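You operate a simulated robot arm through the tools that you are given. There is no shell and no other tool. Be economical: measure what you need, move in short steps, check, and stop when the job is done.

Carry out the task below with a simulated two-armed robot. There is one attempt and no reset: what you move stays moved.

Task
Pick up the bottle that says "coolant" from the top of the steel table with one hand, pass it to the other hand and put it on the top of the blue stand. Set down upright: bottle.

Only the result counts: the job must be done as asked and must still hold three seconds after the hand-in. Knocking over, shifting, dropping, spilling or breaking anything else fails it.

Robot
Two 7-joint arms with two-finger parallel grippers on one trunk, on a base that drives. Base frame: it is fixed to the floor where the robot stands at the start and does not move with it; the origin is under the middle of the robot, x ahead of it, y to its left, z up. Lengths are in mm, angles in rad, forces in N, time in s.
The left shoulder is at the start at [50, 168, 1107], the right one opposite. With the tool pointing down near the work surface each hand reaches from about 220 to 660 mm from the robot's upright axis, wherever it stands, measured 20 degrees to its own side. Places, roughly: top of the blue stand [-500, -500, 800]. Payload 1.57 kg a hand.
The TCP of each hand is the grasp point between the finger pads, 30 mm short of the fingertips. In the tool frame z runs along the fingers and y along their closing line. The gripper opens to 80 mm. The fingers are 17 mm wide and 12 mm thick; the gripper's body (40 by 82 mm) begins 80 mm behind the TCP.
Orientation is that of the tool frame in the base frame, as [roll, pitch, yaw] about the fixed x, y, z axes, in that order (R = Rz(yaw) Ry(pitch) Rx(roll)). With the fingers straight down and closing along the base's y, the tool's x points along the base's -x, its y along +y and its z along -z.

Tools
- The arms move only by the tool nudge_tool. It takes "left_targets", "right_targets" or both (then of equal length, played together; a hand with none holds still); each is a list of rows, each a list of 6 numbers: the shift along the base's x, y, z in cm, then the turn, a rotation vector about the base's x, y, z in rad. In form: [[tx, ty, tz, wx, wy, wz], ...]. A call has 1 to 10 rows; each row is the pose to reach, as a shift and turn from the pose commanded when the call began. "left_gripper" and "right_gripper" are, for a hand that has rows, the finger opening in cm, from 0 to 8, set as the call begins (left out, the last holds). A row lasts 0.2 s, in which the tool goes at most 50 mm and 0.15 rad; a call with a longer step from one row to the next is refused whole, and so is a gripper value outside its range. A pose out of reach is approached as far as the arm can. The call stops where the force on the tool passes 40 N (or 10 N more than at its start, if that is more) or the arm is blocked; 0.2 s more then pass. The fingers move at their own pace (about 45 mm/s each) and stop on an object; they squeeze with about 32 N. The grip force told is the motor's: it shows also when the fingers shut on nothing. Time passes only in rows, and 0.2 s behind the last, so rows that repeat a pose let the fingers close. The reply holds the time, the measured pose of the TCP, the force on the tool along the base axes, the opening and the grip force, in the units named above and with some noise, with the torque about the TCP (base axes, N m) and any sound that the robot's microphone picked up.
- Cameras (640 x 400 px; columns grow to the right, rows downward): "scene" is now at [86.8, -40.9, 1297.8]; the picture's right is [-0.69, -0.72, 0.00], its down [-0.56, 0.54, -0.63] and it looks along [0.45, -0.43, -0.78] (base axes); focal length 214 px, centre (320, 200). "left" rides on the left gripper at [72, 7, -122] in its tool frame; the picture's right is [-0.09, 1.00, 0.00], its down [-0.84, -0.08, -0.54] and it looks along [-0.54, -0.05, 0.84] (tool axes); focal length 238 px, centre (320, 200). "right" rides on the right gripper at [72, -7, -122] in its tool frame; the picture's right is [0.09, 1.00, 0.00], its down [-0.84, 0.08, -0.54] and it looks along [-0.54, 0.05, 0.84] (tool axes); focal length 238 px, centre (320, 200).
- get_image(camera): a new picture of that camera. It takes no simulated time.
- raise_lower(by): slides the trunk up (or, below 0, down) by that many mm; the arms and the scene camera ride with it, the base frame stays. It gives what a move gives, with no picture.
- roll_base(legs): drives the robot by 1 to 6 legs, each [ahead, left, turn to the left] in mm, mm and rad, along the robot's own axes; the way and the turn of a leg run together, so that a leg with both is an arc; at most 1500 mm and 3.142 rad a leg. The arms and the cameras ride along, it lands a little off, and it stops where it bumps. It gives what a move gives.
- turn_head(pan, tilt): turns the head with the scene camera to pan (to the left, within 1.396 rad either way) and tilt (down, from -0.506 to 1.204), counted from straight ahead of the robot. It gives what a move gives.
- probe_pixels(camera, pixels): there is no depth. For up to 12 entries [column, row, z] of the newest picture of that camera ("zoom" is the newest enlarged one), the place [x, y] in the base frame at which the ray of that pixel passes the height z, good to about 3 mm, but the place of the scene camera against the robot may be out by one fixed shift of up to 18 mm in any direction. It takes no simulated time.
- inspect(camera, box): a new picture of the part [left, top, right, bottom] of that camera's present view, enlarged. It takes no simulated time.
- sign_off(): hands the job in; it is judged then, once.

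Go step by step. Measure first, check grasps and placings, and put right what went wrong. The budget is 80 turns and 70 pictures, counting those below and the enlarged ones. Unless the task says otherwise, let go and move clear before handing in, and close with one line.

The tools are called after "Emit:" as name(argument=value, ...) on one line, values as JSON. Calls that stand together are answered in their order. nudge_tool: Moves the arms, as the interface text tells. Its arguments: {"type":"object","properties":{"left_targets":{"type":"array","items":{"type":"array","items":{"type":"number"}}},"left_gripper":{"type":"number"},"right_targets":{"type":"array","items":{"type":"array","items":{"type":"number"}}},"right_gripper":{"type":"number"}},"required":[]} The other tools are called the same way: raise_lower (by) slides the trunk up or down; roll_base (legs) drives the base; turn_head (pan, tilt) turns the head that bears the scene camera; get_image (camera) takes a picture; probe_pixels (camera, pixels) gives the place at which the rays of pixels pass given heights; inspect (camera, box) takes an enlarged picture of a part of a camera's view; sign_off () hands the job in.

At the start:

```text
time_s: 0.0
left_ee_pos: [520.8, 242.8, 1081.5]
left_ee_rot: [3.141, 0.0, -3.14]
left_ft_force: [-0.8, -0.6, 0.4]
left_ft_torque: [-0.02, 0.02, 0.01]
left_opening: 79.9
left_finger_force: 0.1
right_ee_pos: [440.9, -170.4, 1084.2]
right_ee_rot: [3.142, 0.0, 3.141]
right_ft_force: [-0.5, 0.4, 0.2]
right_ft_torque: [-0.05, -0.04, -0.01]
right_opening: 80.1
right_finger_force: 0.0
trunk travel left (down, up): [-275.0, 168.0]
robot x, y, heading: [-0.3, 1.6, 0.003]
head pan, tilt: [-0.763, 0.895]
```

scene: 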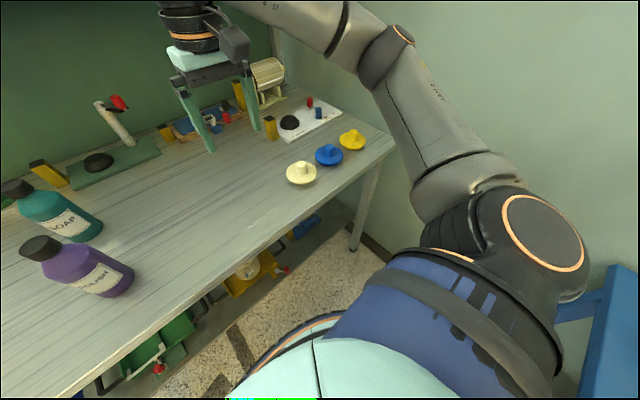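
right: 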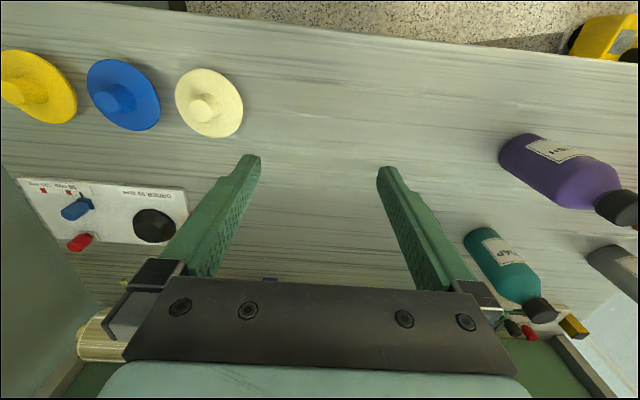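
left: 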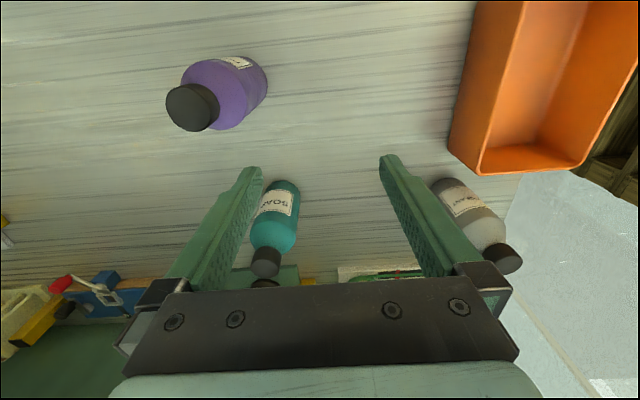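

The left picture shows three bottles: purple "polish", teal "soap", and a grey one near (470,215) whose label I must read. I turn the head to see the table's left part and zoom in on the grey one.

Emit:
inspect(camera="left", box=[400, 160, 540, 290])

Emit:
turn_head(pan=0.2, tilt=0.8)

Emit:
get_image(camera="scene")

```text
3.08 times, centred on (470, 225) of left
```

zoom: 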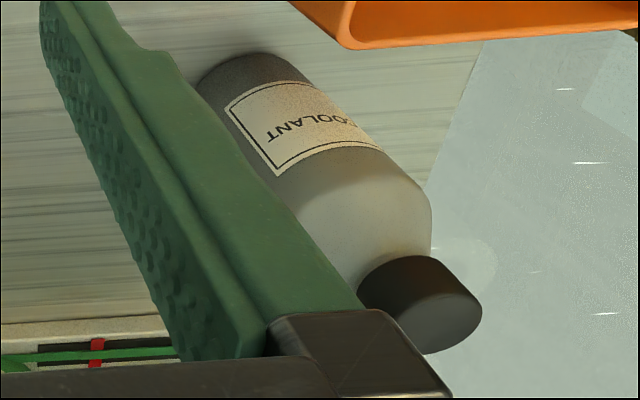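

```text
time_s: 1.2
left_ee_pos: [519.7, 243.9, 1082.1]
left_ee_rot: [3.141, 0.0, -3.14]
left_ft_force: [0.1, 0.1, -0.1]
left_ft_torque: [0.02, 0.01, 0.0]
left_opening: 79.9
left_finger_force: 0.0
right_ee_pos: [442.3, -171.5, 1084.5]
right_ee_rot: [3.141, 0.001, -3.141]
right_ft_force: [0.3, -1.1, -0.5]
right_ft_torque: [-0.02, -0.01, -0.03]
right_opening: 80.0
right_finger_force: 0.1
trunk travel left (down, up): [-275.0, 168.0]
robot x, y, heading: [-5.2, 0.0, -0.002]
head pan, tilt: [0.201, 0.799]
```

```text
65 pictures are left
```

scene: 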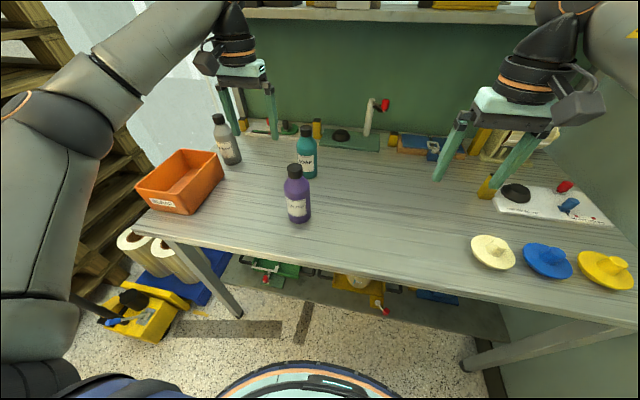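

The grey bottle reads COOLANT; in the scene view it stands at (228,140), base about (230,162). I measure it with both cameras.

Emit:
probe_pixels(camera="scene", pixels=[[231, 162, 850], [218, 117, 1000], [218, 117, 1030], [306, 174, 850], [298, 218, 850], [240, 156, 850], [221, 161, 850], [222, 156, 850], [137, 185, 850], [221, 170, 900]])

Emit:
get_image(camera="left")

Emit:
probe_pixels(camera="left", pixels=[[443, 180, 850], [455, 178, 850], [433, 182, 850], [510, 258, 1000], [510, 258, 1020], [510, 258, 1040], [280, 182, 850], [255, 70, 850], [480, 172, 850]])

Emit:
inspect(camera="scene", box=[180, 100, 280, 180])

```text
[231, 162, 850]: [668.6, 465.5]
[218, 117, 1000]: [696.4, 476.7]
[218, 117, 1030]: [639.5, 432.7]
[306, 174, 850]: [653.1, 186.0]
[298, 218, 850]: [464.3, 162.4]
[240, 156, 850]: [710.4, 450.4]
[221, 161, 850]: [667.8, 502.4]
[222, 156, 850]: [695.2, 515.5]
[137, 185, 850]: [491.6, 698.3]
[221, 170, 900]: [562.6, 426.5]
```

```text
64 pictures are left
```

left: 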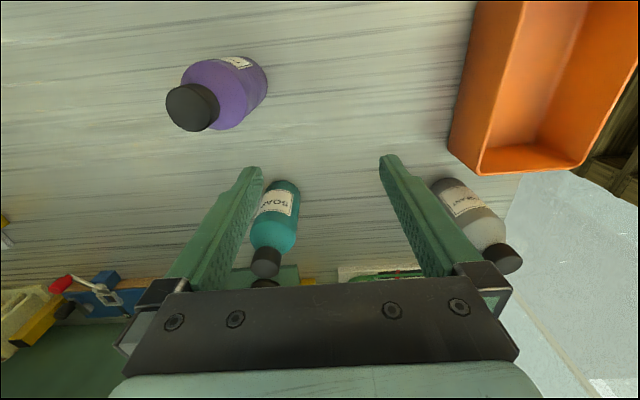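

```text
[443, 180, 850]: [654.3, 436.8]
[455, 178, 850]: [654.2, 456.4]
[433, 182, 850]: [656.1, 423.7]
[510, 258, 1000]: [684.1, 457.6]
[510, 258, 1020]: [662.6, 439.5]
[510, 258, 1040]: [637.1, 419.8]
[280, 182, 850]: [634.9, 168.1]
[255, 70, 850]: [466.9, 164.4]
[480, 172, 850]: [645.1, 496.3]
```

```text
5.00 times, centred on (230, 140) of scene
```

zoom: 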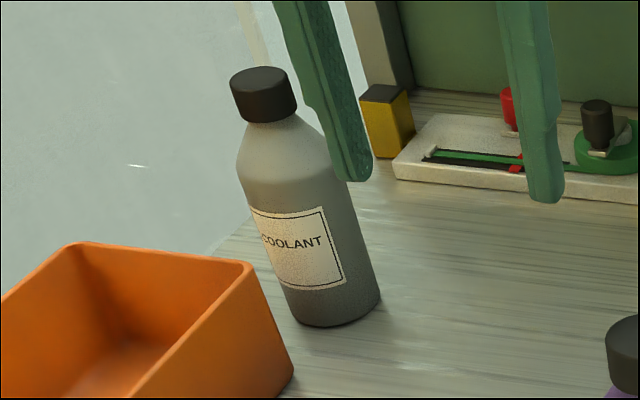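

Bottle axis is about (685,457), its cap top near z 1000. I check the table's front edge and the robot's own base front (row 365) to see how far I may drive, and view the stand.

Emit:
probe_pixels(camera="scene", pixels=[[300, 252, 850], [500, 292, 850], [150, 207, 850], [312, 362, 100], [312, 362, 300], [312, 362, 500], [312, 362, 800], [180, 215, 850], [222, 178, 850], [190, 150, 920]])

Emit:
turn_head(pan=-1.39, tilt=0.6)

Emit:
get_image(camera="scene")

```text
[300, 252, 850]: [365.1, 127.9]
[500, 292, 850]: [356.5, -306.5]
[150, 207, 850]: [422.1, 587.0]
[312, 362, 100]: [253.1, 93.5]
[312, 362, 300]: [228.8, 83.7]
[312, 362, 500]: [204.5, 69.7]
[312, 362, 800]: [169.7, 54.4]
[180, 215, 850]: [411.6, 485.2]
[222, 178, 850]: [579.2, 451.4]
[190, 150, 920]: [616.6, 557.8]
```

```text
time_s: 2.9
left_ee_pos: [519.5, 242.9, 1082.9]
left_ee_rot: [-3.14, 0.0, -3.139]
left_ft_force: [-0.4, 0.5, -0.6]
left_ft_torque: [-0.01, 0.01, -0.03]
left_opening: 79.9
left_finger_force: 0.1
right_ee_pos: [442.0, -169.9, 1084.2]
right_ee_rot: [-3.141, -0.001, -3.142]
right_ft_force: [0.7, 0.2, 0.1]
right_ft_torque: [0.01, 0.05, 0.01]
right_opening: 79.9
right_finger_force: 0.0
trunk travel left (down, up): [-275.0, 168.0]
robot x, y, heading: [-0.9, -2.7, -0.002]
head pan, tilt: [-1.389, 0.6]
```

```text
62 pictures are left
```

scene: 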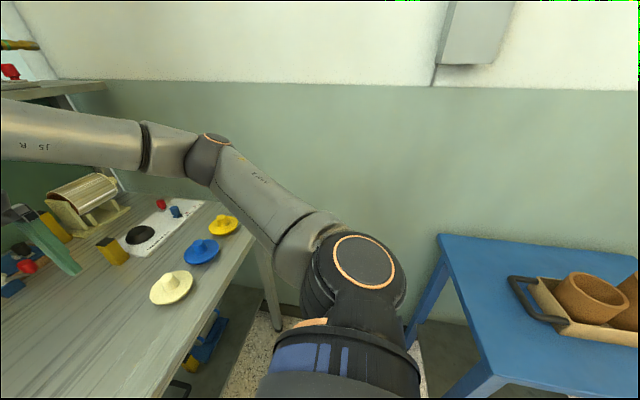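

The table edge is at x≈365, the base front at ≈250, so I may go about 60 ahead. Before driving left, I look at the left side for obstacles.

Emit:
turn_head(pan=1.1, tilt=0.6)

Emit:
get_image(camera="scene")

```text
time_s: 5.2
left_ee_pos: [520.3, 243.7, 1083.4]
left_ee_rot: [-3.141, 0.0, -3.14]
left_ft_force: [-0.1, 0.2, -0.2]
left_ft_torque: [-0.02, -0.02, -0.03]
left_opening: 80.1
left_finger_force: 0.0
right_ee_pos: [441.1, -171.2, 1083.6]
right_ee_rot: [3.141, 0.0, -3.141]
right_ft_force: [-0.5, -0.3, 0.0]
right_ft_torque: [0.01, 0.02, 0.03]
right_opening: 79.9
right_finger_force: 0.0
trunk travel left (down, up): [-275.0, 168.0]
robot x, y, heading: [2.7, -3.6, -0.002]
head pan, tilt: [1.1, 0.6]
```

```text
61 pictures are left
```

scene: 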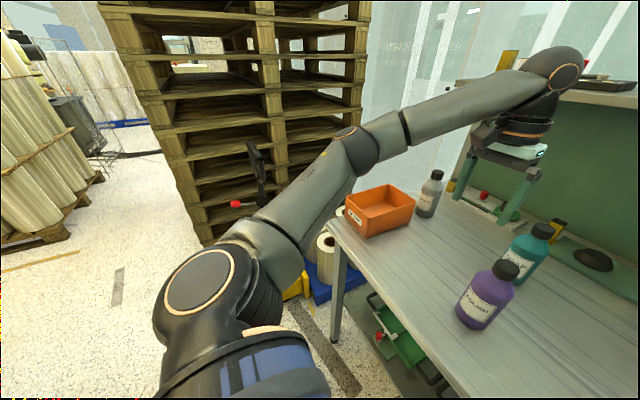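

Stacked pallets and a jack stand to the left; I measure how close they are.

Emit:
probe_pixels(camera="scene", pixels=[[207, 244, 0], [300, 240, 0], [240, 200, 500], [255, 150, 900], [352, 140, 1200], [285, 296, 0], [325, 235, 300]])

```text
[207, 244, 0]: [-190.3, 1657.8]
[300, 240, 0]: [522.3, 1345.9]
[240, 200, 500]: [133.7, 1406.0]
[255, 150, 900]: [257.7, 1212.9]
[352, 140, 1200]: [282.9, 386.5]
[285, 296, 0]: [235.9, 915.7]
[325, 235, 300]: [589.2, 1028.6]
```

Clearances suffice (nearest floor item at y≈916). I drive 60 ahead and 250 left.

Emit:
roll_base(legs=[[0, 250, 0], [60, 0, 0]])

Emit:
turn_head(pan=0.25, tilt=0.45)

Emit:
get_image(camera="scene")

Emit:
get_image(camera="left")

```text
time_s: 7.5
left_ee_pos: [581.3, 490.5, 1081.2]
left_ee_rot: [3.141, -0.001, 3.141]
left_ft_force: [0.0, 0.2, -0.1]
left_ft_torque: [0.02, 0.03, 0.0]
left_opening: 80.1
left_finger_force: 0.1
right_ee_pos: [501.9, 75.0, 1084.1]
right_ee_rot: [-3.141, 0.0, 3.141]
right_ft_force: [0.0, -0.3, 0.3]
right_ft_torque: [0.0, -0.01, 0.01]
right_opening: 80.1
right_finger_force: 0.0
trunk travel left (down, up): [-275.0, 168.0]
robot x, y, heading: [57.9, 244.3, 0.0]
head pan, tilt: [1.1, 0.6]
```

```text
time_s: 8.7
left_ee_pos: [578.9, 490.1, 1083.4]
left_ee_rot: [3.141, 0.0, -3.141]
left_ft_force: [0.3, 0.0, 0.1]
left_ft_torque: [-0.03, -0.01, 0.0]
left_opening: 80.0
left_finger_force: 0.0
right_ee_pos: [501.0, 74.8, 1084.5]
right_ee_rot: [-3.141, 0.001, 3.141]
right_ft_force: [-0.2, -0.4, 0.0]
right_ft_torque: [-0.04, -0.03, -0.01]
right_opening: 79.9
right_finger_force: 0.0
trunk travel left (down, up): [-275.0, 168.0]
robot x, y, heading: [57.9, 245.4, -0.004]
head pan, tilt: [0.25, 0.45]
```

```text
60 pictures are left
```

scene: 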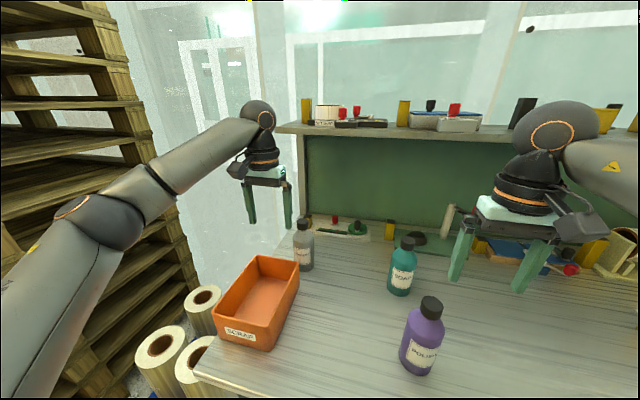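

```text
59 pictures are left
```

left: 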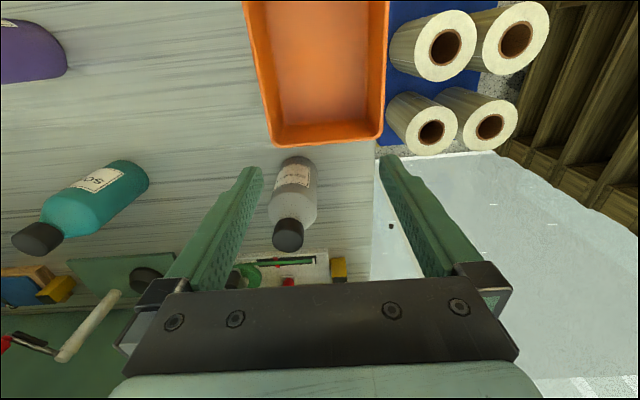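

The coolant bottle is at (290,205) in the left view, just ahead of the hand. I check where the shelf stands and re-measure the bottle.

Emit:
probe_pixels(camera="scene", pixels=[[306, 214, 850], [276, 130, 1150], [276, 130, 1200], [276, 130, 1250], [306, 135, 1150], [306, 135, 1200], [306, 268, 850], [301, 219, 1000]])

Emit:
probe_pixels(camera="left", pixels=[[288, 228, 1000], [288, 238, 1000], [274, 232, 1000], [303, 232, 1000], [293, 158, 850], [270, 210, 940], [318, 205, 940], [275, 145, 850], [385, 138, 850], [275, 143, 910], [330, 255, 850]])

Emit:
inspect(camera="left", box=[230, 130, 358, 270])

```text
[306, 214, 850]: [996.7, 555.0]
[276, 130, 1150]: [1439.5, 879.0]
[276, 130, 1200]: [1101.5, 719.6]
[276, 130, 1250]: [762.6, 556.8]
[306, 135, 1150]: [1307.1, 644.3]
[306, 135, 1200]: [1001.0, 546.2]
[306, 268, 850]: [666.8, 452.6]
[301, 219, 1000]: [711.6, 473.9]
```

```text
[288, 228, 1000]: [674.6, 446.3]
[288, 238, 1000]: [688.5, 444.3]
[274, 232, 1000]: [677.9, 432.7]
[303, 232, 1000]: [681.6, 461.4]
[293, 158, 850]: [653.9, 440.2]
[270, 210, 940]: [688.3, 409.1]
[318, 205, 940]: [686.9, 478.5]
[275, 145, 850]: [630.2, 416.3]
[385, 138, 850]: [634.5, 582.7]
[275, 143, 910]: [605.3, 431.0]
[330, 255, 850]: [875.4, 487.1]
```

```text
2.86 times, centred on (294, 200) of left
```

zoom: 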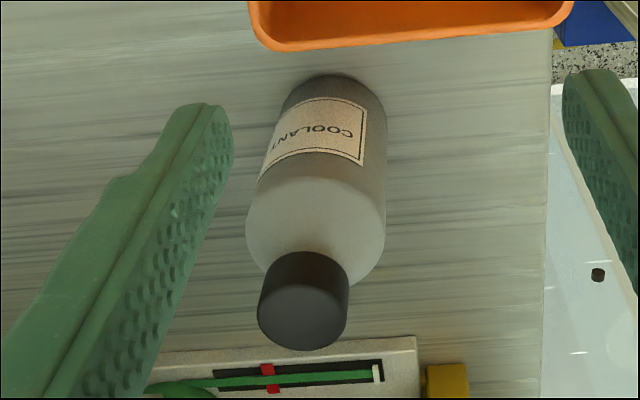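

The bottle axis is about (685,445), its cap top at about z 1002 and about 31 mm wide. I'll grip the cap from above with the left hand, so first I move over it at z≈1060 and check.

Emit:
nudge_tool(left_targets=[[3.5, -1.5, 0, 0, 0, 0], [7, -3, 0, 0, 0, 0], [10.5, -4.6, 0, 0, 0, 0], [10.5, -4.6, -2.0, 0, 0, 0], [10.5, -4.6, -2.0, 0, 0, 0]], left_gripper=7)

Emit:
get_image(camera="left")

Emit:
get_image(camera="scene")

```text
time_s: 9.9
left_ee_pos: [667.5, 453.1, 1057.7]
left_ee_rot: [3.141, 0.001, -3.141]
left_ft_force: [-0.3, -0.6, -0.7]
left_ft_torque: [0.04, -0.01, 0.02]
left_opening: 70.0
left_finger_force: 0.1
left hand out of reach, approached as far as the arm can: row 3, 4, 5
right_ee_pos: [501.6, 75.9, 1084.1]
right_ee_rot: [3.139, 0.001, 3.141]
right_ft_force: [-0.7, 0.4, -0.5]
right_ft_torque: [-0.01, 0.02, 0.03]
right_opening: 80.1
right_finger_force: 0.2
trunk travel left (down, up): [-275.0, 168.0]
robot x, y, heading: [59.1, 246.8, -0.0]
head pan, tilt: [0.25, 0.45]
```

```text
57 pictures are left
```

left: 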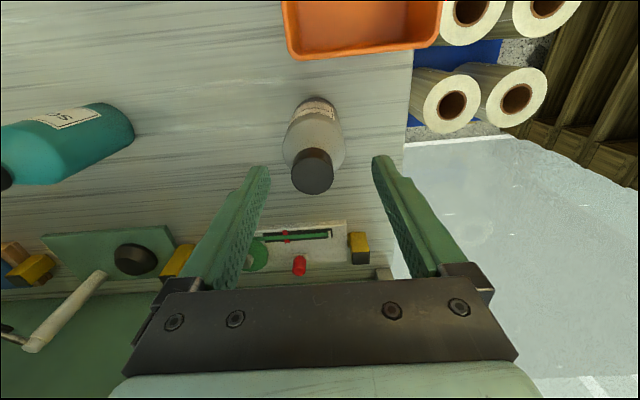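

```text
56 pictures are left
```

scene: 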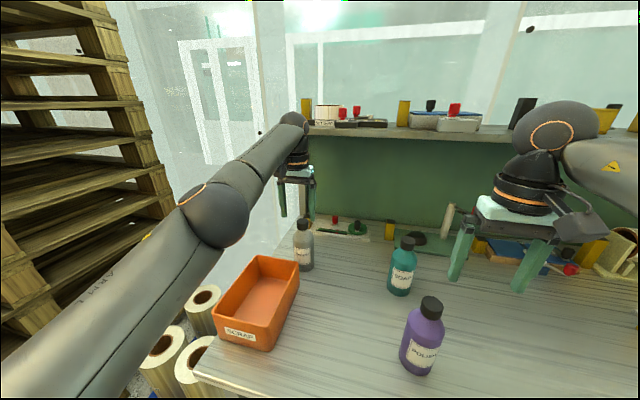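

The arm stops at x≈668, 17 mm short. I drive 30 mm further ahead, which still leaves the base front short of the table edge.

Emit:
roll_base(legs=[[30, 0, 0]])

Emit:
nudge_tool(left_targets=[[0, 0, 0, 0, 0, 0]])

Emit:
get_image(camera="left")

```text
time_s: 10.7
left_ee_pos: [698.0, 451.1, 1057.5]
left_ee_rot: [-3.141, -0.001, 3.139]
left_ft_force: [-0.8, -0.3, 0.3]
left_ft_torque: [0.01, 0.01, -0.01]
left_opening: 69.9
left_finger_force: 0.1
right_ee_pos: [531.1, 74.9, 1084.4]
right_ee_rot: [-3.14, 0.001, 3.14]
right_ft_force: [-0.5, -0.2, -0.3]
right_ft_torque: [0.0, -0.01, 0.02]
right_opening: 80.2
right_finger_force: 0.0
trunk travel left (down, up): [-275.0, 168.0]
robot x, y, heading: [88.7, 248.7, -0.005]
head pan, tilt: [0.25, 0.45]
```

```text
time_s: 11.1
left_ee_pos: [696.7, 451.8, 1059.2]
left_ee_rot: [3.141, 0.0, 3.14]
left_ft_force: [0.7, -1.2, -0.7]
left_ft_torque: [-0.05, -0.02, -0.01]
left_opening: 69.9
left_finger_force: 0.1
right_ee_pos: [532.2, 74.7, 1083.7]
right_ee_rot: [3.141, 0.0, 3.139]
right_ft_force: [0.2, 0.0, 0.0]
right_ft_torque: [0.0, 0.03, 0.01]
right_opening: 79.9
right_finger_force: 0.1
trunk travel left (down, up): [-275.0, 168.0]
robot x, y, heading: [88.6, 250.9, 0.001]
head pan, tilt: [0.25, 0.45]
```

```text
55 pictures are left
```

left: 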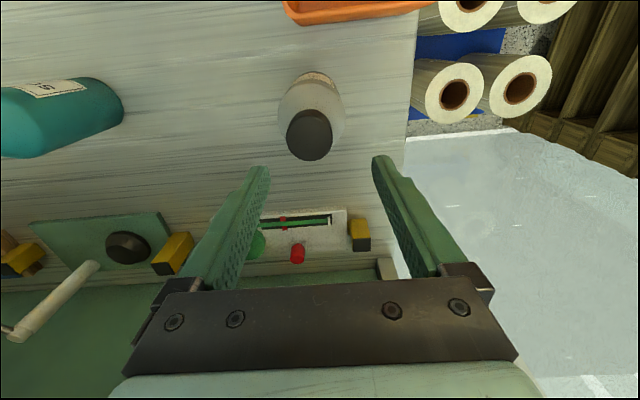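

The cap top now centres at about (309,136). I measure it against the TCP.

Emit:
probe_pixels(camera="left", pixels=[[309, 137, 1000], [309, 137, 1005], [309, 112, 1000], [309, 160, 1000], [286, 136, 1000], [333, 133, 1000]])

Emit:
inspect(camera="left", box=[260, 60, 360, 180])

```text
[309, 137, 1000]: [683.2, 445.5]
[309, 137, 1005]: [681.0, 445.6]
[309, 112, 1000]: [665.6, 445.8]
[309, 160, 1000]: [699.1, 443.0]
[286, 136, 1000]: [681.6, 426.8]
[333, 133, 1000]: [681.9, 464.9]
```

```text
3.33 times, centred on (310, 120) of left
```

zoom: 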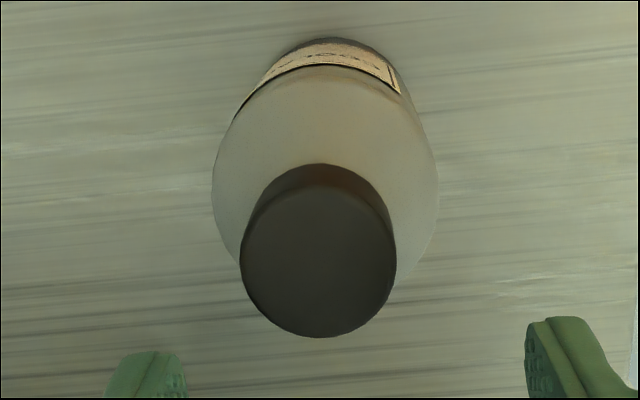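

Cap centre is at (684,445), diameter about 37. I shift the hand -13, -6 mm and go down in small rows to z≈1004.

Emit:
nudge_tool(left_targets=[[-1.3, -0.6, 0, 0, 0, 0], [-1.3, -0.6, -1.5, 0, 0, 0], [-1.3, -0.6, -3, 0, 0, 0], [-1.3, -0.6, -4.2, 0, 0, 0], [-1.3, -0.6, -5.3, 0, 0, 0]])

Emit:
get_image(camera="left")

Emit:
inspect(camera="scene", box=[220, 130, 380, 290])

```text
time_s: 12.3
left_ee_pos: [684.8, 449.2, 1003.9]
left_ee_rot: [-3.14, 0.0, -3.14]
left_ft_force: [0.9, 0.7, -0.4]
left_ft_torque: [-0.03, -0.03, -0.02]
left_opening: 69.8
left_finger_force: 0.1
left hand out of reach, approached as far as the arm can: row 1, 2, 3
right_ee_pos: [529.9, 76.5, 1084.5]
right_ee_rot: [-3.141, -0.001, 3.139]
right_ft_force: [0.7, -0.7, 0.1]
right_ft_torque: [-0.02, -0.01, -0.02]
right_opening: 80.1
right_finger_force: 0.1
trunk travel left (down, up): [-275.0, 168.0]
robot x, y, heading: [84.5, 249.1, 0.001]
head pan, tilt: [0.25, 0.45]
```

```text
53 pictures are left
```

left: 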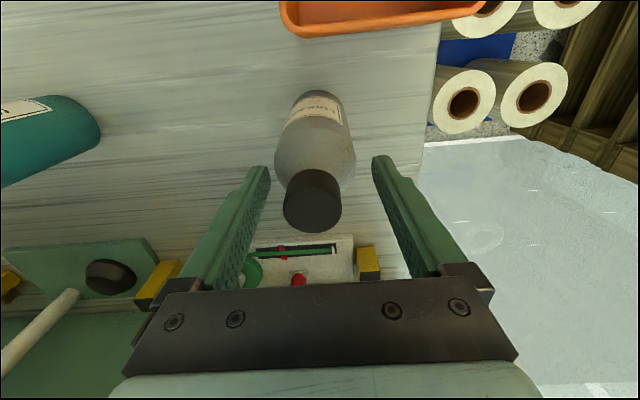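

```text
2.50 times, centred on (300, 210) of scene
```

zoom: 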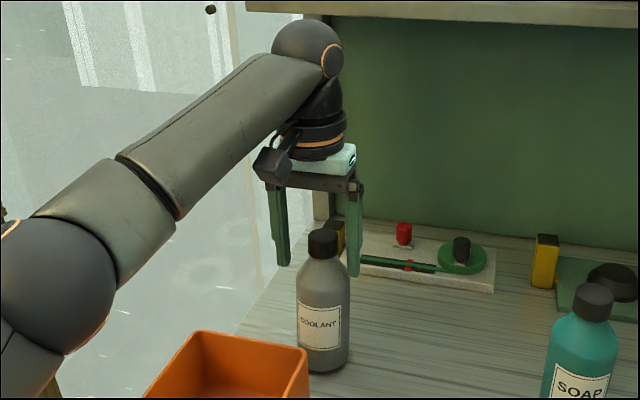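

The fingers straddle the cap, it seems; I check the cap's place at (312,208) again from this view.

Emit:
probe_pixels(camera="left", pixels=[[312, 209, 1000], [312, 209, 1005], [312, 209, 995], [284, 205, 1000], [342, 205, 1000], [312, 231, 1000]])

```text
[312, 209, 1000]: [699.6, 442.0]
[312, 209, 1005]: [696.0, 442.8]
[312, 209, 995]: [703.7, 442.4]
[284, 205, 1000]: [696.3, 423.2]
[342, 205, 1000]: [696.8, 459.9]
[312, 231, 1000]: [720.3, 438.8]
```

The cap seems a bit farther ahead or higher than the TCP. I take enlarged views of both cameras to settle it.

Emit:
inspect(camera="left", box=[250, 80, 400, 250])

Emit:
inspect(camera="scene", box=[270, 190, 340, 240])

Emit:
nudge_tool(left_targets=[[0, 0, 0, 0, 0, 0]])

Emit:
get_image(camera="right")

```text
2.35 times, centred on (325, 165) of left
```

zoom: 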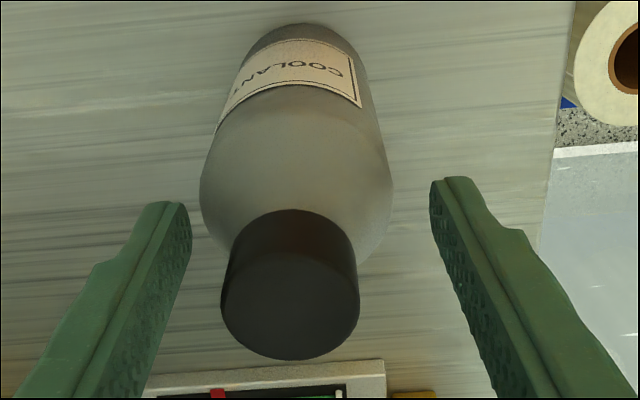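

```text
8.00 times, centred on (305, 215) of scene
```

zoom: 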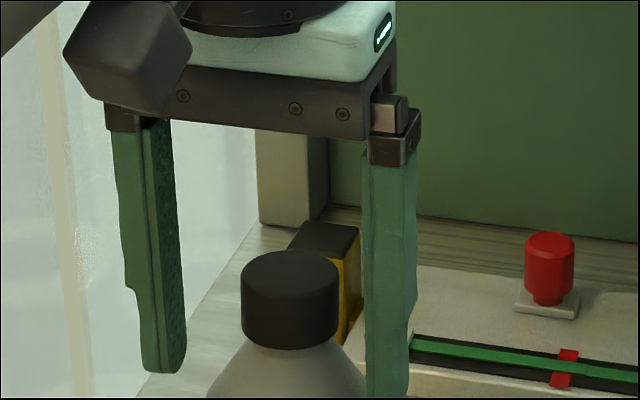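

```text
time_s: 12.7
left_ee_pos: [684.6, 445.6, 1005.2]
left_ee_rot: [3.14, 0.0, 3.14]
left_ft_force: [0.7, -0.3, 0.4]
left_ft_torque: [-0.02, -0.02, 0.02]
left_opening: 69.9
left_finger_force: 0.1
right_ee_pos: [529.8, 76.5, 1083.5]
right_ee_rot: [-3.141, -0.001, 3.141]
right_ft_force: [0.5, -0.2, -0.6]
right_ft_torque: [-0.01, 0.03, 0.0]
right_opening: 80.1
right_finger_force: 0.1
trunk travel left (down, up): [-275.0, 168.0]
robot x, y, heading: [89.9, 249.3, -0.009]
head pan, tilt: [0.25, 0.45]
```

```text
49 pictures are left
```

right: 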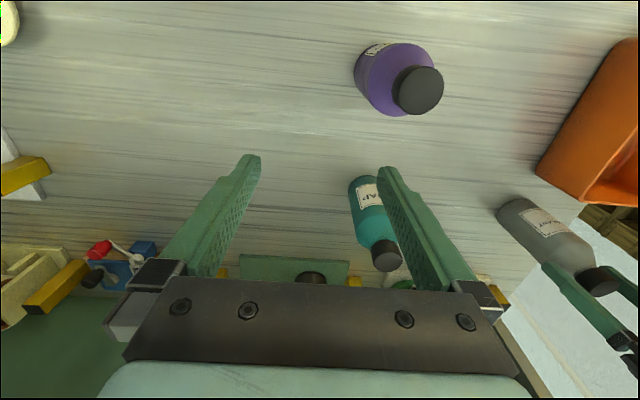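

Taken together, the views put the cap top nearer z≈1018 (cap about 22 high, 32 wide), centred y≈442. I raise the hand 16 mm so the tips only meet the cap, shift -3 mm in y and close.

Emit:
nudge_tool(left_targets=[[0, -0.3, 1.6, 0, 0, 0], [0, -0.3, 1.6, 0, 0, 0]])

Emit:
nudge_tool(left_targets=[[0, 0, 0, 0, 0, 0], [0, 0, 0, 0, 0, 0], [0, 0, 0, 0, 0, 0], [0, 0, 0, 0, 0, 0], [0, 0, 0, 0, 0, 0]], left_gripper=2.0)

Emit:
inspect(camera="scene", box=[260, 190, 350, 280])

Emit:
get_image(camera="left")

```text
time_s: 13.3
left_ee_pos: [683.9, 444.2, 1021.2]
left_ee_rot: [3.141, 0.002, 3.14]
left_ft_force: [-0.4, 0.2, -0.2]
left_ft_torque: [0.0, 0.0, -0.03]
left_opening: 69.9
left_finger_force: 0.0
right_ee_pos: [530.3, 74.5, 1084.5]
right_ee_rot: [3.14, 0.001, 3.14]
right_ft_force: [-0.2, 0.1, 0.1]
right_ft_torque: [-0.03, -0.01, -0.01]
right_opening: 80.1
right_finger_force: 0.0
trunk travel left (down, up): [-275.0, 168.0]
robot x, y, heading: [89.8, 249.6, -0.002]
head pan, tilt: [0.25, 0.45]
```

```text
time_s: 14.5
left_ee_pos: [686.6, 444.2, 1020.9]
left_ee_rot: [-3.141, 0.001, 3.14]
left_ft_force: [0.1, 2.0, 0.3]
left_ft_torque: [0.09, 0.05, 0.0]
left_opening: 33.5
left_finger_force: 32.0
right_ee_pos: [530.3, 75.0, 1083.6]
right_ee_rot: [-3.141, 0.001, 3.139]
right_ft_force: [0.3, 0.0, -0.1]
right_ft_torque: [0.0, 0.03, -0.01]
right_opening: 80.2
right_finger_force: 0.1
trunk travel left (down, up): [-275.0, 168.0]
robot x, y, heading: [90.1, 248.7, -0.003]
head pan, tilt: [0.25, 0.45]
```

```text
4.44 times, centred on (305, 235) of scene
```

zoom: 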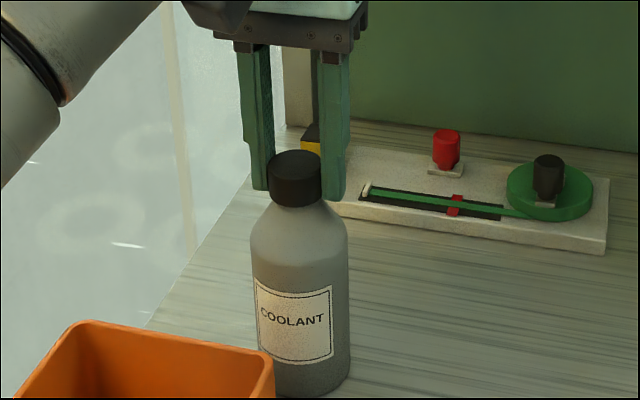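

```text
47 pictures are left
```

left: 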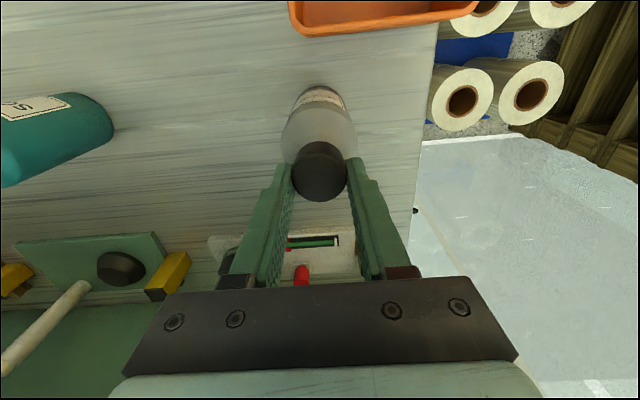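

The fingers hold the cap at 33.5 mm with 32 N. I check whether the cap is centred on the pads along x before lifting.

Emit:
inspect(camera="left", box=[260, 120, 380, 220])

Emit:
inspect(camera="scene", box=[290, 205, 345, 245])

```text
4.00 times, centred on (320, 170) of left
```

zoom: 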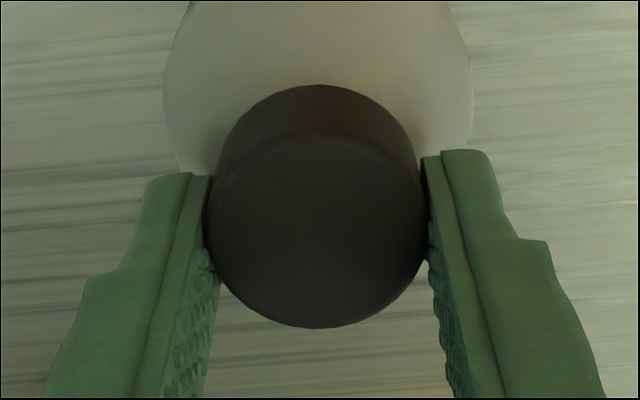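

```text
10.00 times, centred on (318, 225) of scene
```

zoom: 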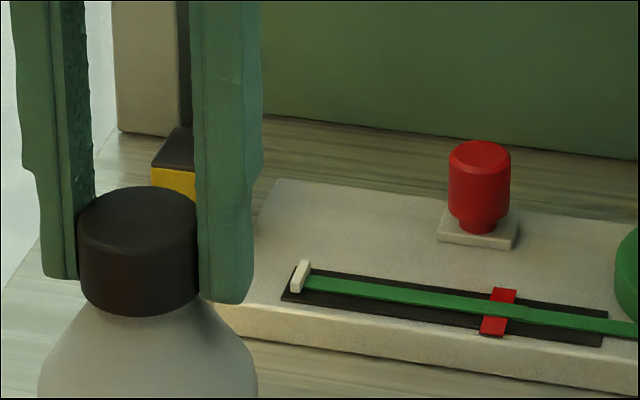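

The cap is centred on the pads within about 4 mm with about 20 mm overlap. I lift gently and check that it holds.

Emit:
nudge_tool(left_targets=[[0, 0, 0.5, 0, 0, 0], [0, 0, 1.5, 0, 0, 0], [-0.5, 0, 3, 0, 0, 0], [-2.5, 0, 5, 0, 0, 0], [-5.0, 0, 7, 0, 0, 0]])

Emit:
get_image(camera="scene")

```text
time_s: 15.7
left_ee_pos: [635.0, 442.2, 1090.8]
left_ee_rot: [3.141, 0.003, 3.141]
left_ft_force: [7.6, 1.6, -1.1]
left_ft_torque: [0.22, -1.05, -0.07]
left_opening: 33.3
left_finger_force: 31.8
right_ee_pos: [530.9, 75.4, 1084.3]
right_ee_rot: [3.141, 0.0, 3.139]
right_ft_force: [-0.4, 0.8, 0.3]
right_ft_torque: [-0.02, -0.02, -0.01]
right_opening: 79.9
right_finger_force: 0.1
trunk travel left (down, up): [-275.0, 168.0]
robot x, y, heading: [90.1, 247.5, 0.0]
head pan, tilt: [0.25, 0.45]
```

```text
44 pictures are left
```

scene: 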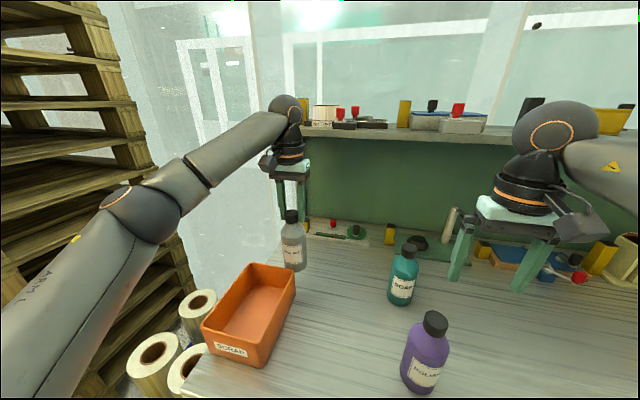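

The bottle is up, but an x force of 7.6 N shows, perhaps the tray rim or just braking. I go straight up a bit and forward to be clear and read again.

Emit:
nudge_tool(left_targets=[[1.0, 0, 1.0, 0, 0, 0], [1.0, 0, 3, 0, 0, 0], [1.0, 0, 4, 0, 0, 0], [1.0, 0, 4, 0, 0, 0]])

Emit:
get_image(camera="left")

Emit:
inspect(camera="scene", box=[180, 160, 360, 380])

```text
time_s: 16.7
left_ee_pos: [643.6, 443.1, 1131.0]
left_ee_rot: [-3.141, 0.0, 3.141]
left_ft_force: [-0.3, 0.2, -4.3]
left_ft_torque: [-0.02, 0.0, -0.01]
left_opening: 33.4
left_finger_force: 32.4
right_ee_pos: [530.0, 74.9, 1083.1]
right_ee_rot: [3.141, 0.001, 3.14]
right_ft_force: [-0.4, 0.0, -0.1]
right_ft_torque: [0.01, -0.03, 0.0]
right_opening: 79.9
right_finger_force: 0.0
trunk travel left (down, up): [-275.0, 168.0]
robot x, y, heading: [91.0, 250.3, 0.002]
head pan, tilt: [0.25, 0.45]
```

```text
43 pictures are left
```

left: 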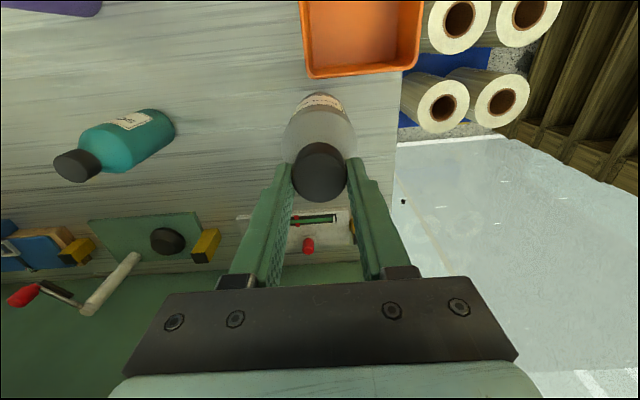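

```text
1.82 times, centred on (270, 270) of scene
```

zoom: 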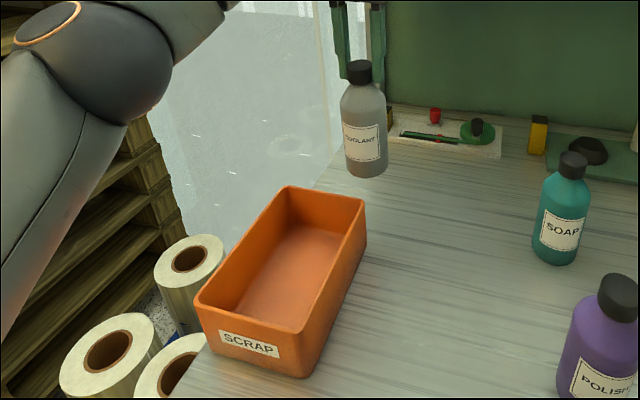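

The bottle hangs free (4.3 N). I check whether the tray was shifted by comparing its rear corners with the earlier (630,416) and (634,583).

Emit:
probe_pixels(camera="left", pixels=[[311, 79, 850], [402, 73, 850], [306, 70, 850], [417, 66, 850], [60, 178, 1000], [113, 123, 850]])

Emit:
inspect(camera="left", box=[290, 0, 440, 100])

Emit:
probe_pixels(camera="zoom", pixels=[[90, 318, 850]])

```text
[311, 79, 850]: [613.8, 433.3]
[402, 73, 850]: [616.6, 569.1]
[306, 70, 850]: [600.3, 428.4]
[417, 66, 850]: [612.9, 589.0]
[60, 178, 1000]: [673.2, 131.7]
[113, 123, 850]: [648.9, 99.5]
```

```text
4.00 times, centred on (365, 50) of left
```

zoom: 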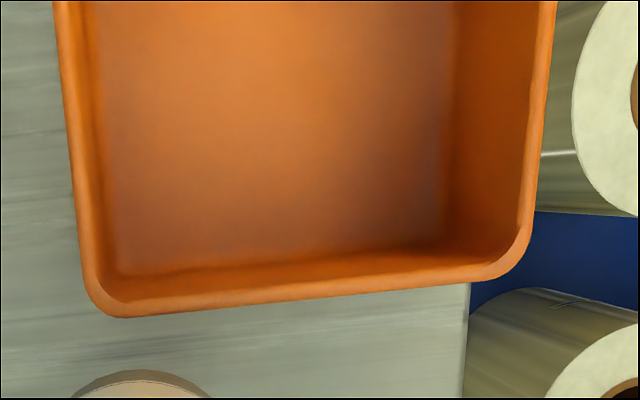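

```text
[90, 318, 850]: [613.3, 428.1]
```

Force on the tool (+x, lever about 140 mm) hints at a tray touch. I repeat exactly the earlier scene crop to compare the tray corner (then at (80,322) and (275,355)).

Emit:
inspect(camera="scene", box=[260, 190, 350, 280])

Emit:
inspect(camera="scene", box=[220, 130, 380, 290])

```text
4.44 times, centred on (305, 235) of scene
```

zoom: 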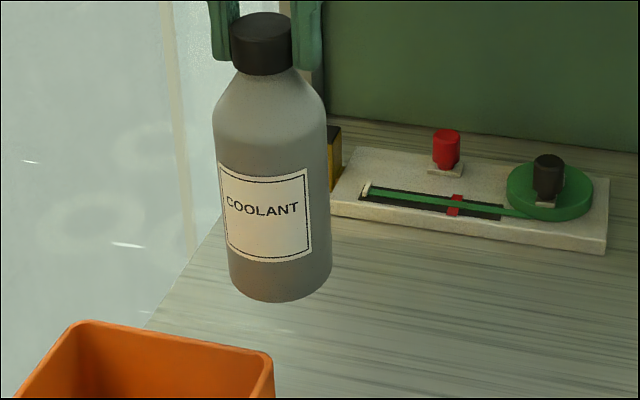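

```text
2.50 times, centred on (300, 210) of scene
```

zoom: 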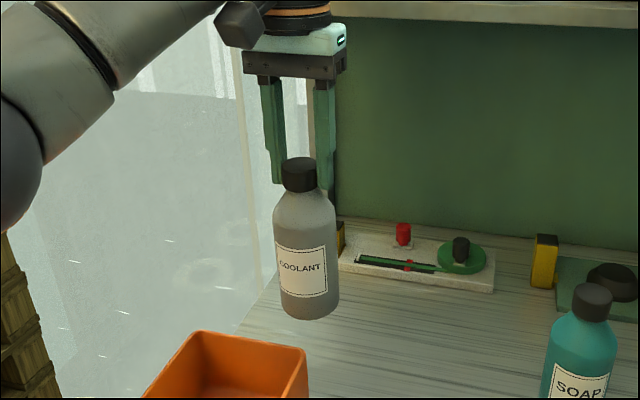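

The tray corner is unchanged (80,322), so nothing shifted. I now back the robot 200 mm away from the table with the bottle well above the tray.

Emit:
roll_base(legs=[[-200, 0, 0]])

Emit:
turn_head(pan=-1.39, tilt=0.6)

Emit:
get_image(camera="scene")

```text
time_s: 18.3
left_ee_pos: [447.4, 442.4, 1131.2]
left_ee_rot: [3.14, 0.0, 3.139]
left_ft_force: [-0.4, 0.2, -3.9]
left_ft_torque: [0.0, -0.02, -0.01]
left_opening: 33.0
left_finger_force: 31.8
right_ee_pos: [334.2, 75.6, 1084.6]
right_ee_rot: [3.14, -0.002, 3.136]
right_ft_force: [-1.3, 0.6, 0.3]
right_ft_torque: [0.03, 0.01, -0.03]
right_opening: 80.0
right_finger_force: 0.1
trunk travel left (down, up): [-275.0, 168.0]
robot x, y, heading: [-106.8, 248.1, -0.009]
head pan, tilt: [0.25, 0.45]
```

```text
time_s: 20.0
left_ee_pos: [450.4, 442.1, 1130.8]
left_ee_rot: [3.14, 0.001, 3.139]
left_ft_force: [-0.5, -0.1, -4.4]
left_ft_torque: [-0.01, -0.01, 0.01]
left_opening: 33.7
left_finger_force: 31.7
right_ee_pos: [334.2, 74.3, 1083.8]
right_ee_rot: [3.14, 0.0, 3.136]
right_ft_force: [-0.7, -0.2, 0.1]
right_ft_torque: [-0.01, 0.0, 0.0]
right_opening: 80.0
right_finger_force: 0.1
trunk travel left (down, up): [-275.0, 168.0]
robot x, y, heading: [-107.7, 249.6, -0.004]
head pan, tilt: [-1.389, 0.6]
```

```text
38 pictures are left
```

scene: 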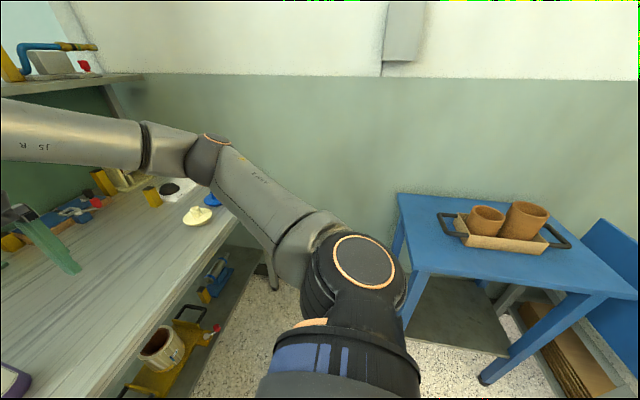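

The blue stand is in full view: top corners about (399,195), (405,272), (636,295); a wooden tray with cups sits on its far part. I measure the free near strip.

Emit:
probe_pixels(camera="scene", pixels=[[399, 194, 800], [405, 271, 800], [636, 296, 800], [560, 208, 800], [437, 214, 800], [445, 237, 800], [545, 255, 800], [571, 244, 830], [487, 383, 0], [600, 222, 1000], [498, 265, 800]])

Emit:
inspect(camera="scene", box=[380, 160, 640, 320])

```text
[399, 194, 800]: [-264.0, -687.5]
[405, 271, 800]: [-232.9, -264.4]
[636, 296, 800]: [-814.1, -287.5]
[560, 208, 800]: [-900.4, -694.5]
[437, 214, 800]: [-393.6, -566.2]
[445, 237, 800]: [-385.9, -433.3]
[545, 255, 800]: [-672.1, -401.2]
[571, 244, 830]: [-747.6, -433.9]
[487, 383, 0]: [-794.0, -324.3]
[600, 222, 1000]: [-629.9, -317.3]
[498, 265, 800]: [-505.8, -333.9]
```

```text
2.46 times, centred on (510, 240) of scene
```

zoom: 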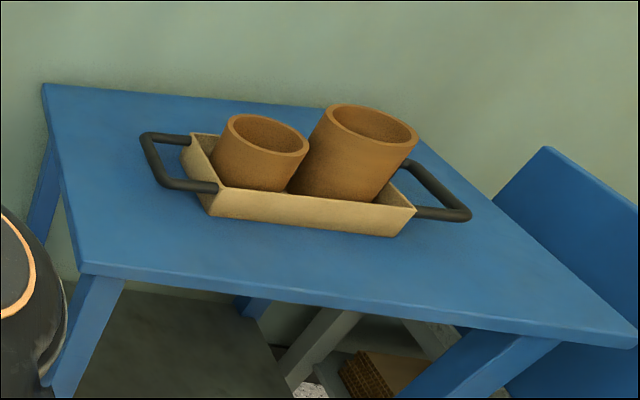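

The stand top spans x -235…-815, y -690…-270; the free spot I choose is about (-300,-370), right of the tray handle. Now the handover: I bring the bottle to about (370,290) raised 40 mm, and tilt the right hand 45° pointing forward-left, to a pre-grasp pose 150 mm off the body.

Emit:
nudge_tool(left_targets=[[-0.8, -1.7, 0.5, 0, 0, 0], [-1.7, -3.4, 1, 0, 0, 0], [-2.6, -5.1, 1.5, 0, 0, 0], [-3.5, -6.8, 2, 0, 0, 0], [-4.4, -8.5, 2.5, 0, 0, 0], [-5.3, -10.2, 3, 0, 0, 0], [-6.1, -11.9, 3.5, 0, 0, 0], [-7, -13.6, 4, 0, 0, 0], [-7.7, -15.2, 4, 0, 0, 0]], right_targets=[[-0.2, 1.3, 0.9, 0.0456, -0.079, 0.1101], [-0.4, 2.6, 1.8, 0.0911, -0.158, 0.2202], [-0.6, 3.9, 2.6, 0.1367, -0.237, 0.3303], [-0.8, 5.3, 3.5, 0.1822, -0.316, 0.4404], [-1, 6.7, 4.3, 0.2278, -0.395, 0.5506], [-1.2, 8.1, 5.2, 0.2733, -0.474, 0.6607], [-1.4, 9.5, 6.1, 0.3189, -0.553, 0.7708], [-1.6, 10.9, 6.9, 0.3644, -0.632, 0.8809], [-1.8, 12.3, 7.7, 0.41, -0.711, 0.991]])

Emit:
turn_head(pan=0.1, tilt=0.5)

Emit:
get_image(camera="scene")

Emit:
get_image(camera="right")

```text
time_s: 22.0
left_ee_pos: [371.5, 290.4, 1171.0]
left_ee_rot: [3.141, 0.001, 3.137]
left_ft_force: [-0.4, 0.0, -4.2]
left_ft_torque: [0.01, 0.0, -0.01]
left_opening: 33.2
left_finger_force: 31.6
right_ee_pos: [316.5, 197.3, 1160.0]
right_ee_rot: [3.139, 0.788, -2.1]
right_ft_force: [-0.2, -0.4, 0.1]
right_ft_torque: [0.02, -0.01, 0.0]
right_opening: 79.9
right_finger_force: 0.2
trunk travel left (down, up): [-275.0, 168.0]
robot x, y, heading: [-105.2, 248.6, -0.006]
head pan, tilt: [-1.389, 0.6]
```

```text
time_s: 23.6
left_ee_pos: [372.0, 291.5, 1171.9]
left_ee_rot: [3.14, 0.0, 3.139]
left_ft_force: [0.5, 0.4, -4.6]
left_ft_torque: [0.03, -0.01, -0.02]
left_opening: 33.8
left_finger_force: 32.1
right_ee_pos: [317.4, 197.2, 1158.8]
right_ee_rot: [3.136, 0.787, -2.101]
right_ft_force: [0.4, -0.1, 0.8]
right_ft_torque: [-0.04, 0.0, -0.01]
right_opening: 80.1
right_finger_force: 0.1
trunk travel left (down, up): [-275.0, 168.0]
robot x, y, heading: [-110.5, 249.7, -0.005]
head pan, tilt: [0.099, 0.499]
```

```text
36 pictures are left
```

scene: 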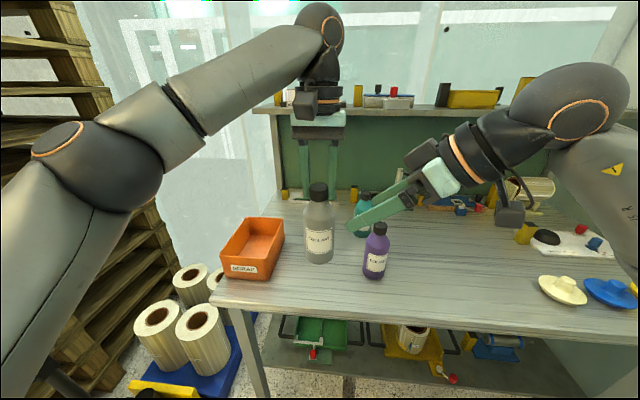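

```text
35 pictures are left
```

right: 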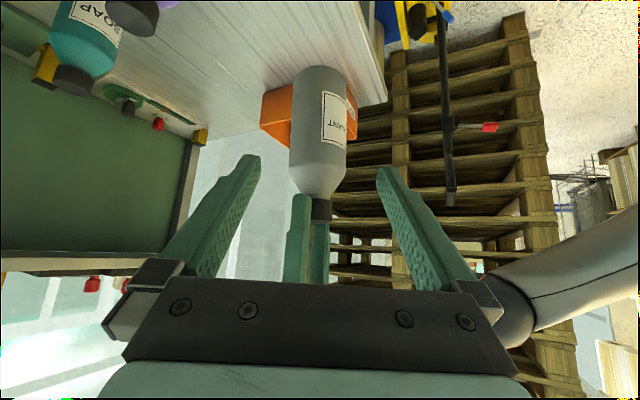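

The bottle sits centred (column 318) between the right fingers. I advance 100 of the 150 mm along the fingers and check.

Emit:
nudge_tool(right_targets=[[0.85, 1.55, -1.73, 0, 0, 0], [1.7, 3.1, -3.47, 0, 0, 0], [2.55, 4.65, -5.2, 0, 0, 0], [3.4, 6.2, -6.93, 0, 0, 0]])

Emit:
get_image(camera="right")

Emit:
inspect(camera="scene", box=[240, 90, 480, 290])

```text
time_s: 24.6
left_ee_pos: [372.5, 290.8, 1171.3]
left_ee_rot: [-3.141, 0.0, 3.138]
left_ft_force: [-0.1, 0.1, -5.0]
left_ft_torque: [-0.02, 0.01, -0.01]
left_opening: 33.4
left_finger_force: 31.3
right_ee_pos: [350.4, 259.9, 1092.3]
right_ee_rot: [3.14, 0.785, -2.102]
right_ft_force: [-0.6, 0.0, 0.2]
right_ft_torque: [0.0, 0.03, -0.02]
right_opening: 79.8
right_finger_force: 0.0
trunk travel left (down, up): [-275.0, 168.0]
robot x, y, heading: [-107.5, 247.6, -0.006]
head pan, tilt: [0.099, 0.499]
```

```text
34 pictures are left
```

right: 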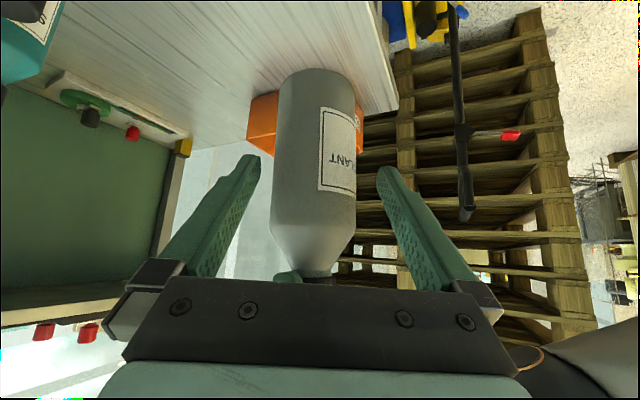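

```text
2.00 times, centred on (360, 190) of scene
```

zoom: 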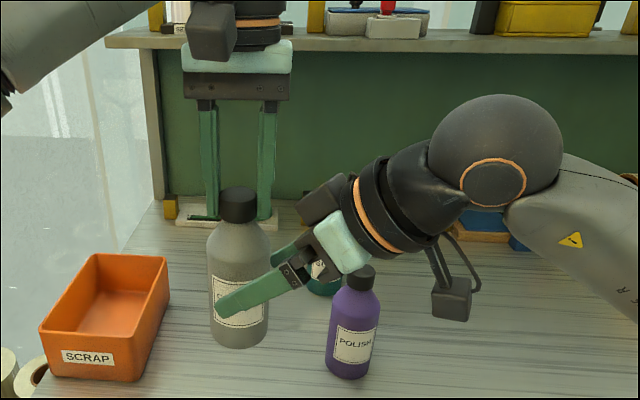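

Centred still (317 vs gap middle 320). I go the remaining ~50 mm.

Emit:
nudge_tool(right_targets=[[0.6, 1.0, -1.2, 0, 0, 0], [1.2, 2.0, -2.4, 0, 0, 0], [1.8, 3.0, -3.5, 0, 0, 0]])

Emit:
get_image(camera="right")

Emit:
inspect(camera="scene", box=[270, 130, 430, 290])

```text
time_s: 25.4
left_ee_pos: [372.4, 291.3, 1170.1]
left_ee_rot: [-3.142, 0.001, 3.139]
left_ft_force: [-0.5, -0.1, -4.5]
left_ft_torque: [0.01, 0.01, -0.04]
left_opening: 33.3
left_finger_force: 31.9
right_ee_pos: [369.6, 290.8, 1056.3]
right_ee_rot: [3.135, 0.786, -2.102]
right_ft_force: [0.0, 1.4, -0.2]
right_ft_torque: [0.02, 0.01, -0.01]
right_opening: 80.0
right_finger_force: 0.1
trunk travel left (down, up): [-275.0, 168.0]
robot x, y, heading: [-104.8, 251.3, -0.007]
head pan, tilt: [0.099, 0.499]
```

```text
32 pictures are left
```

right: 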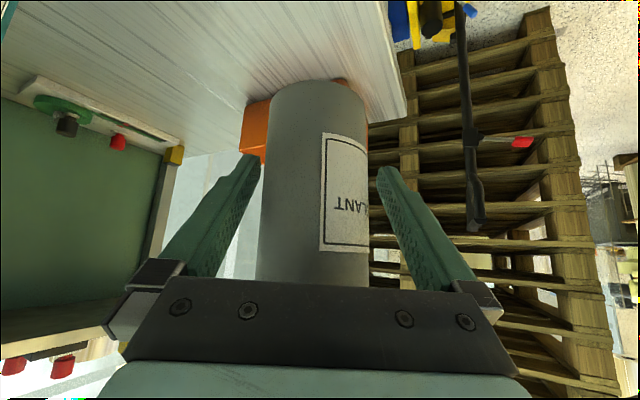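

```text
2.50 times, centred on (350, 210) of scene
```

zoom: 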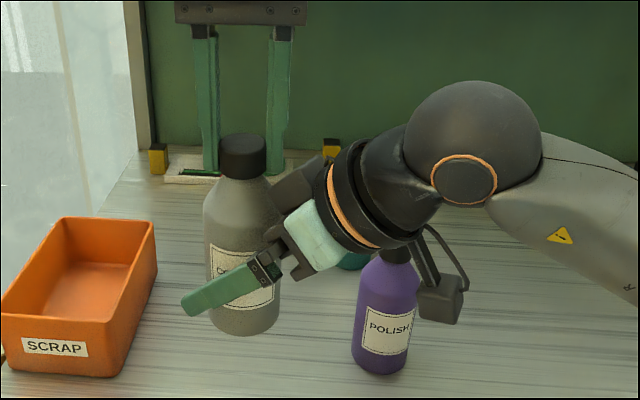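

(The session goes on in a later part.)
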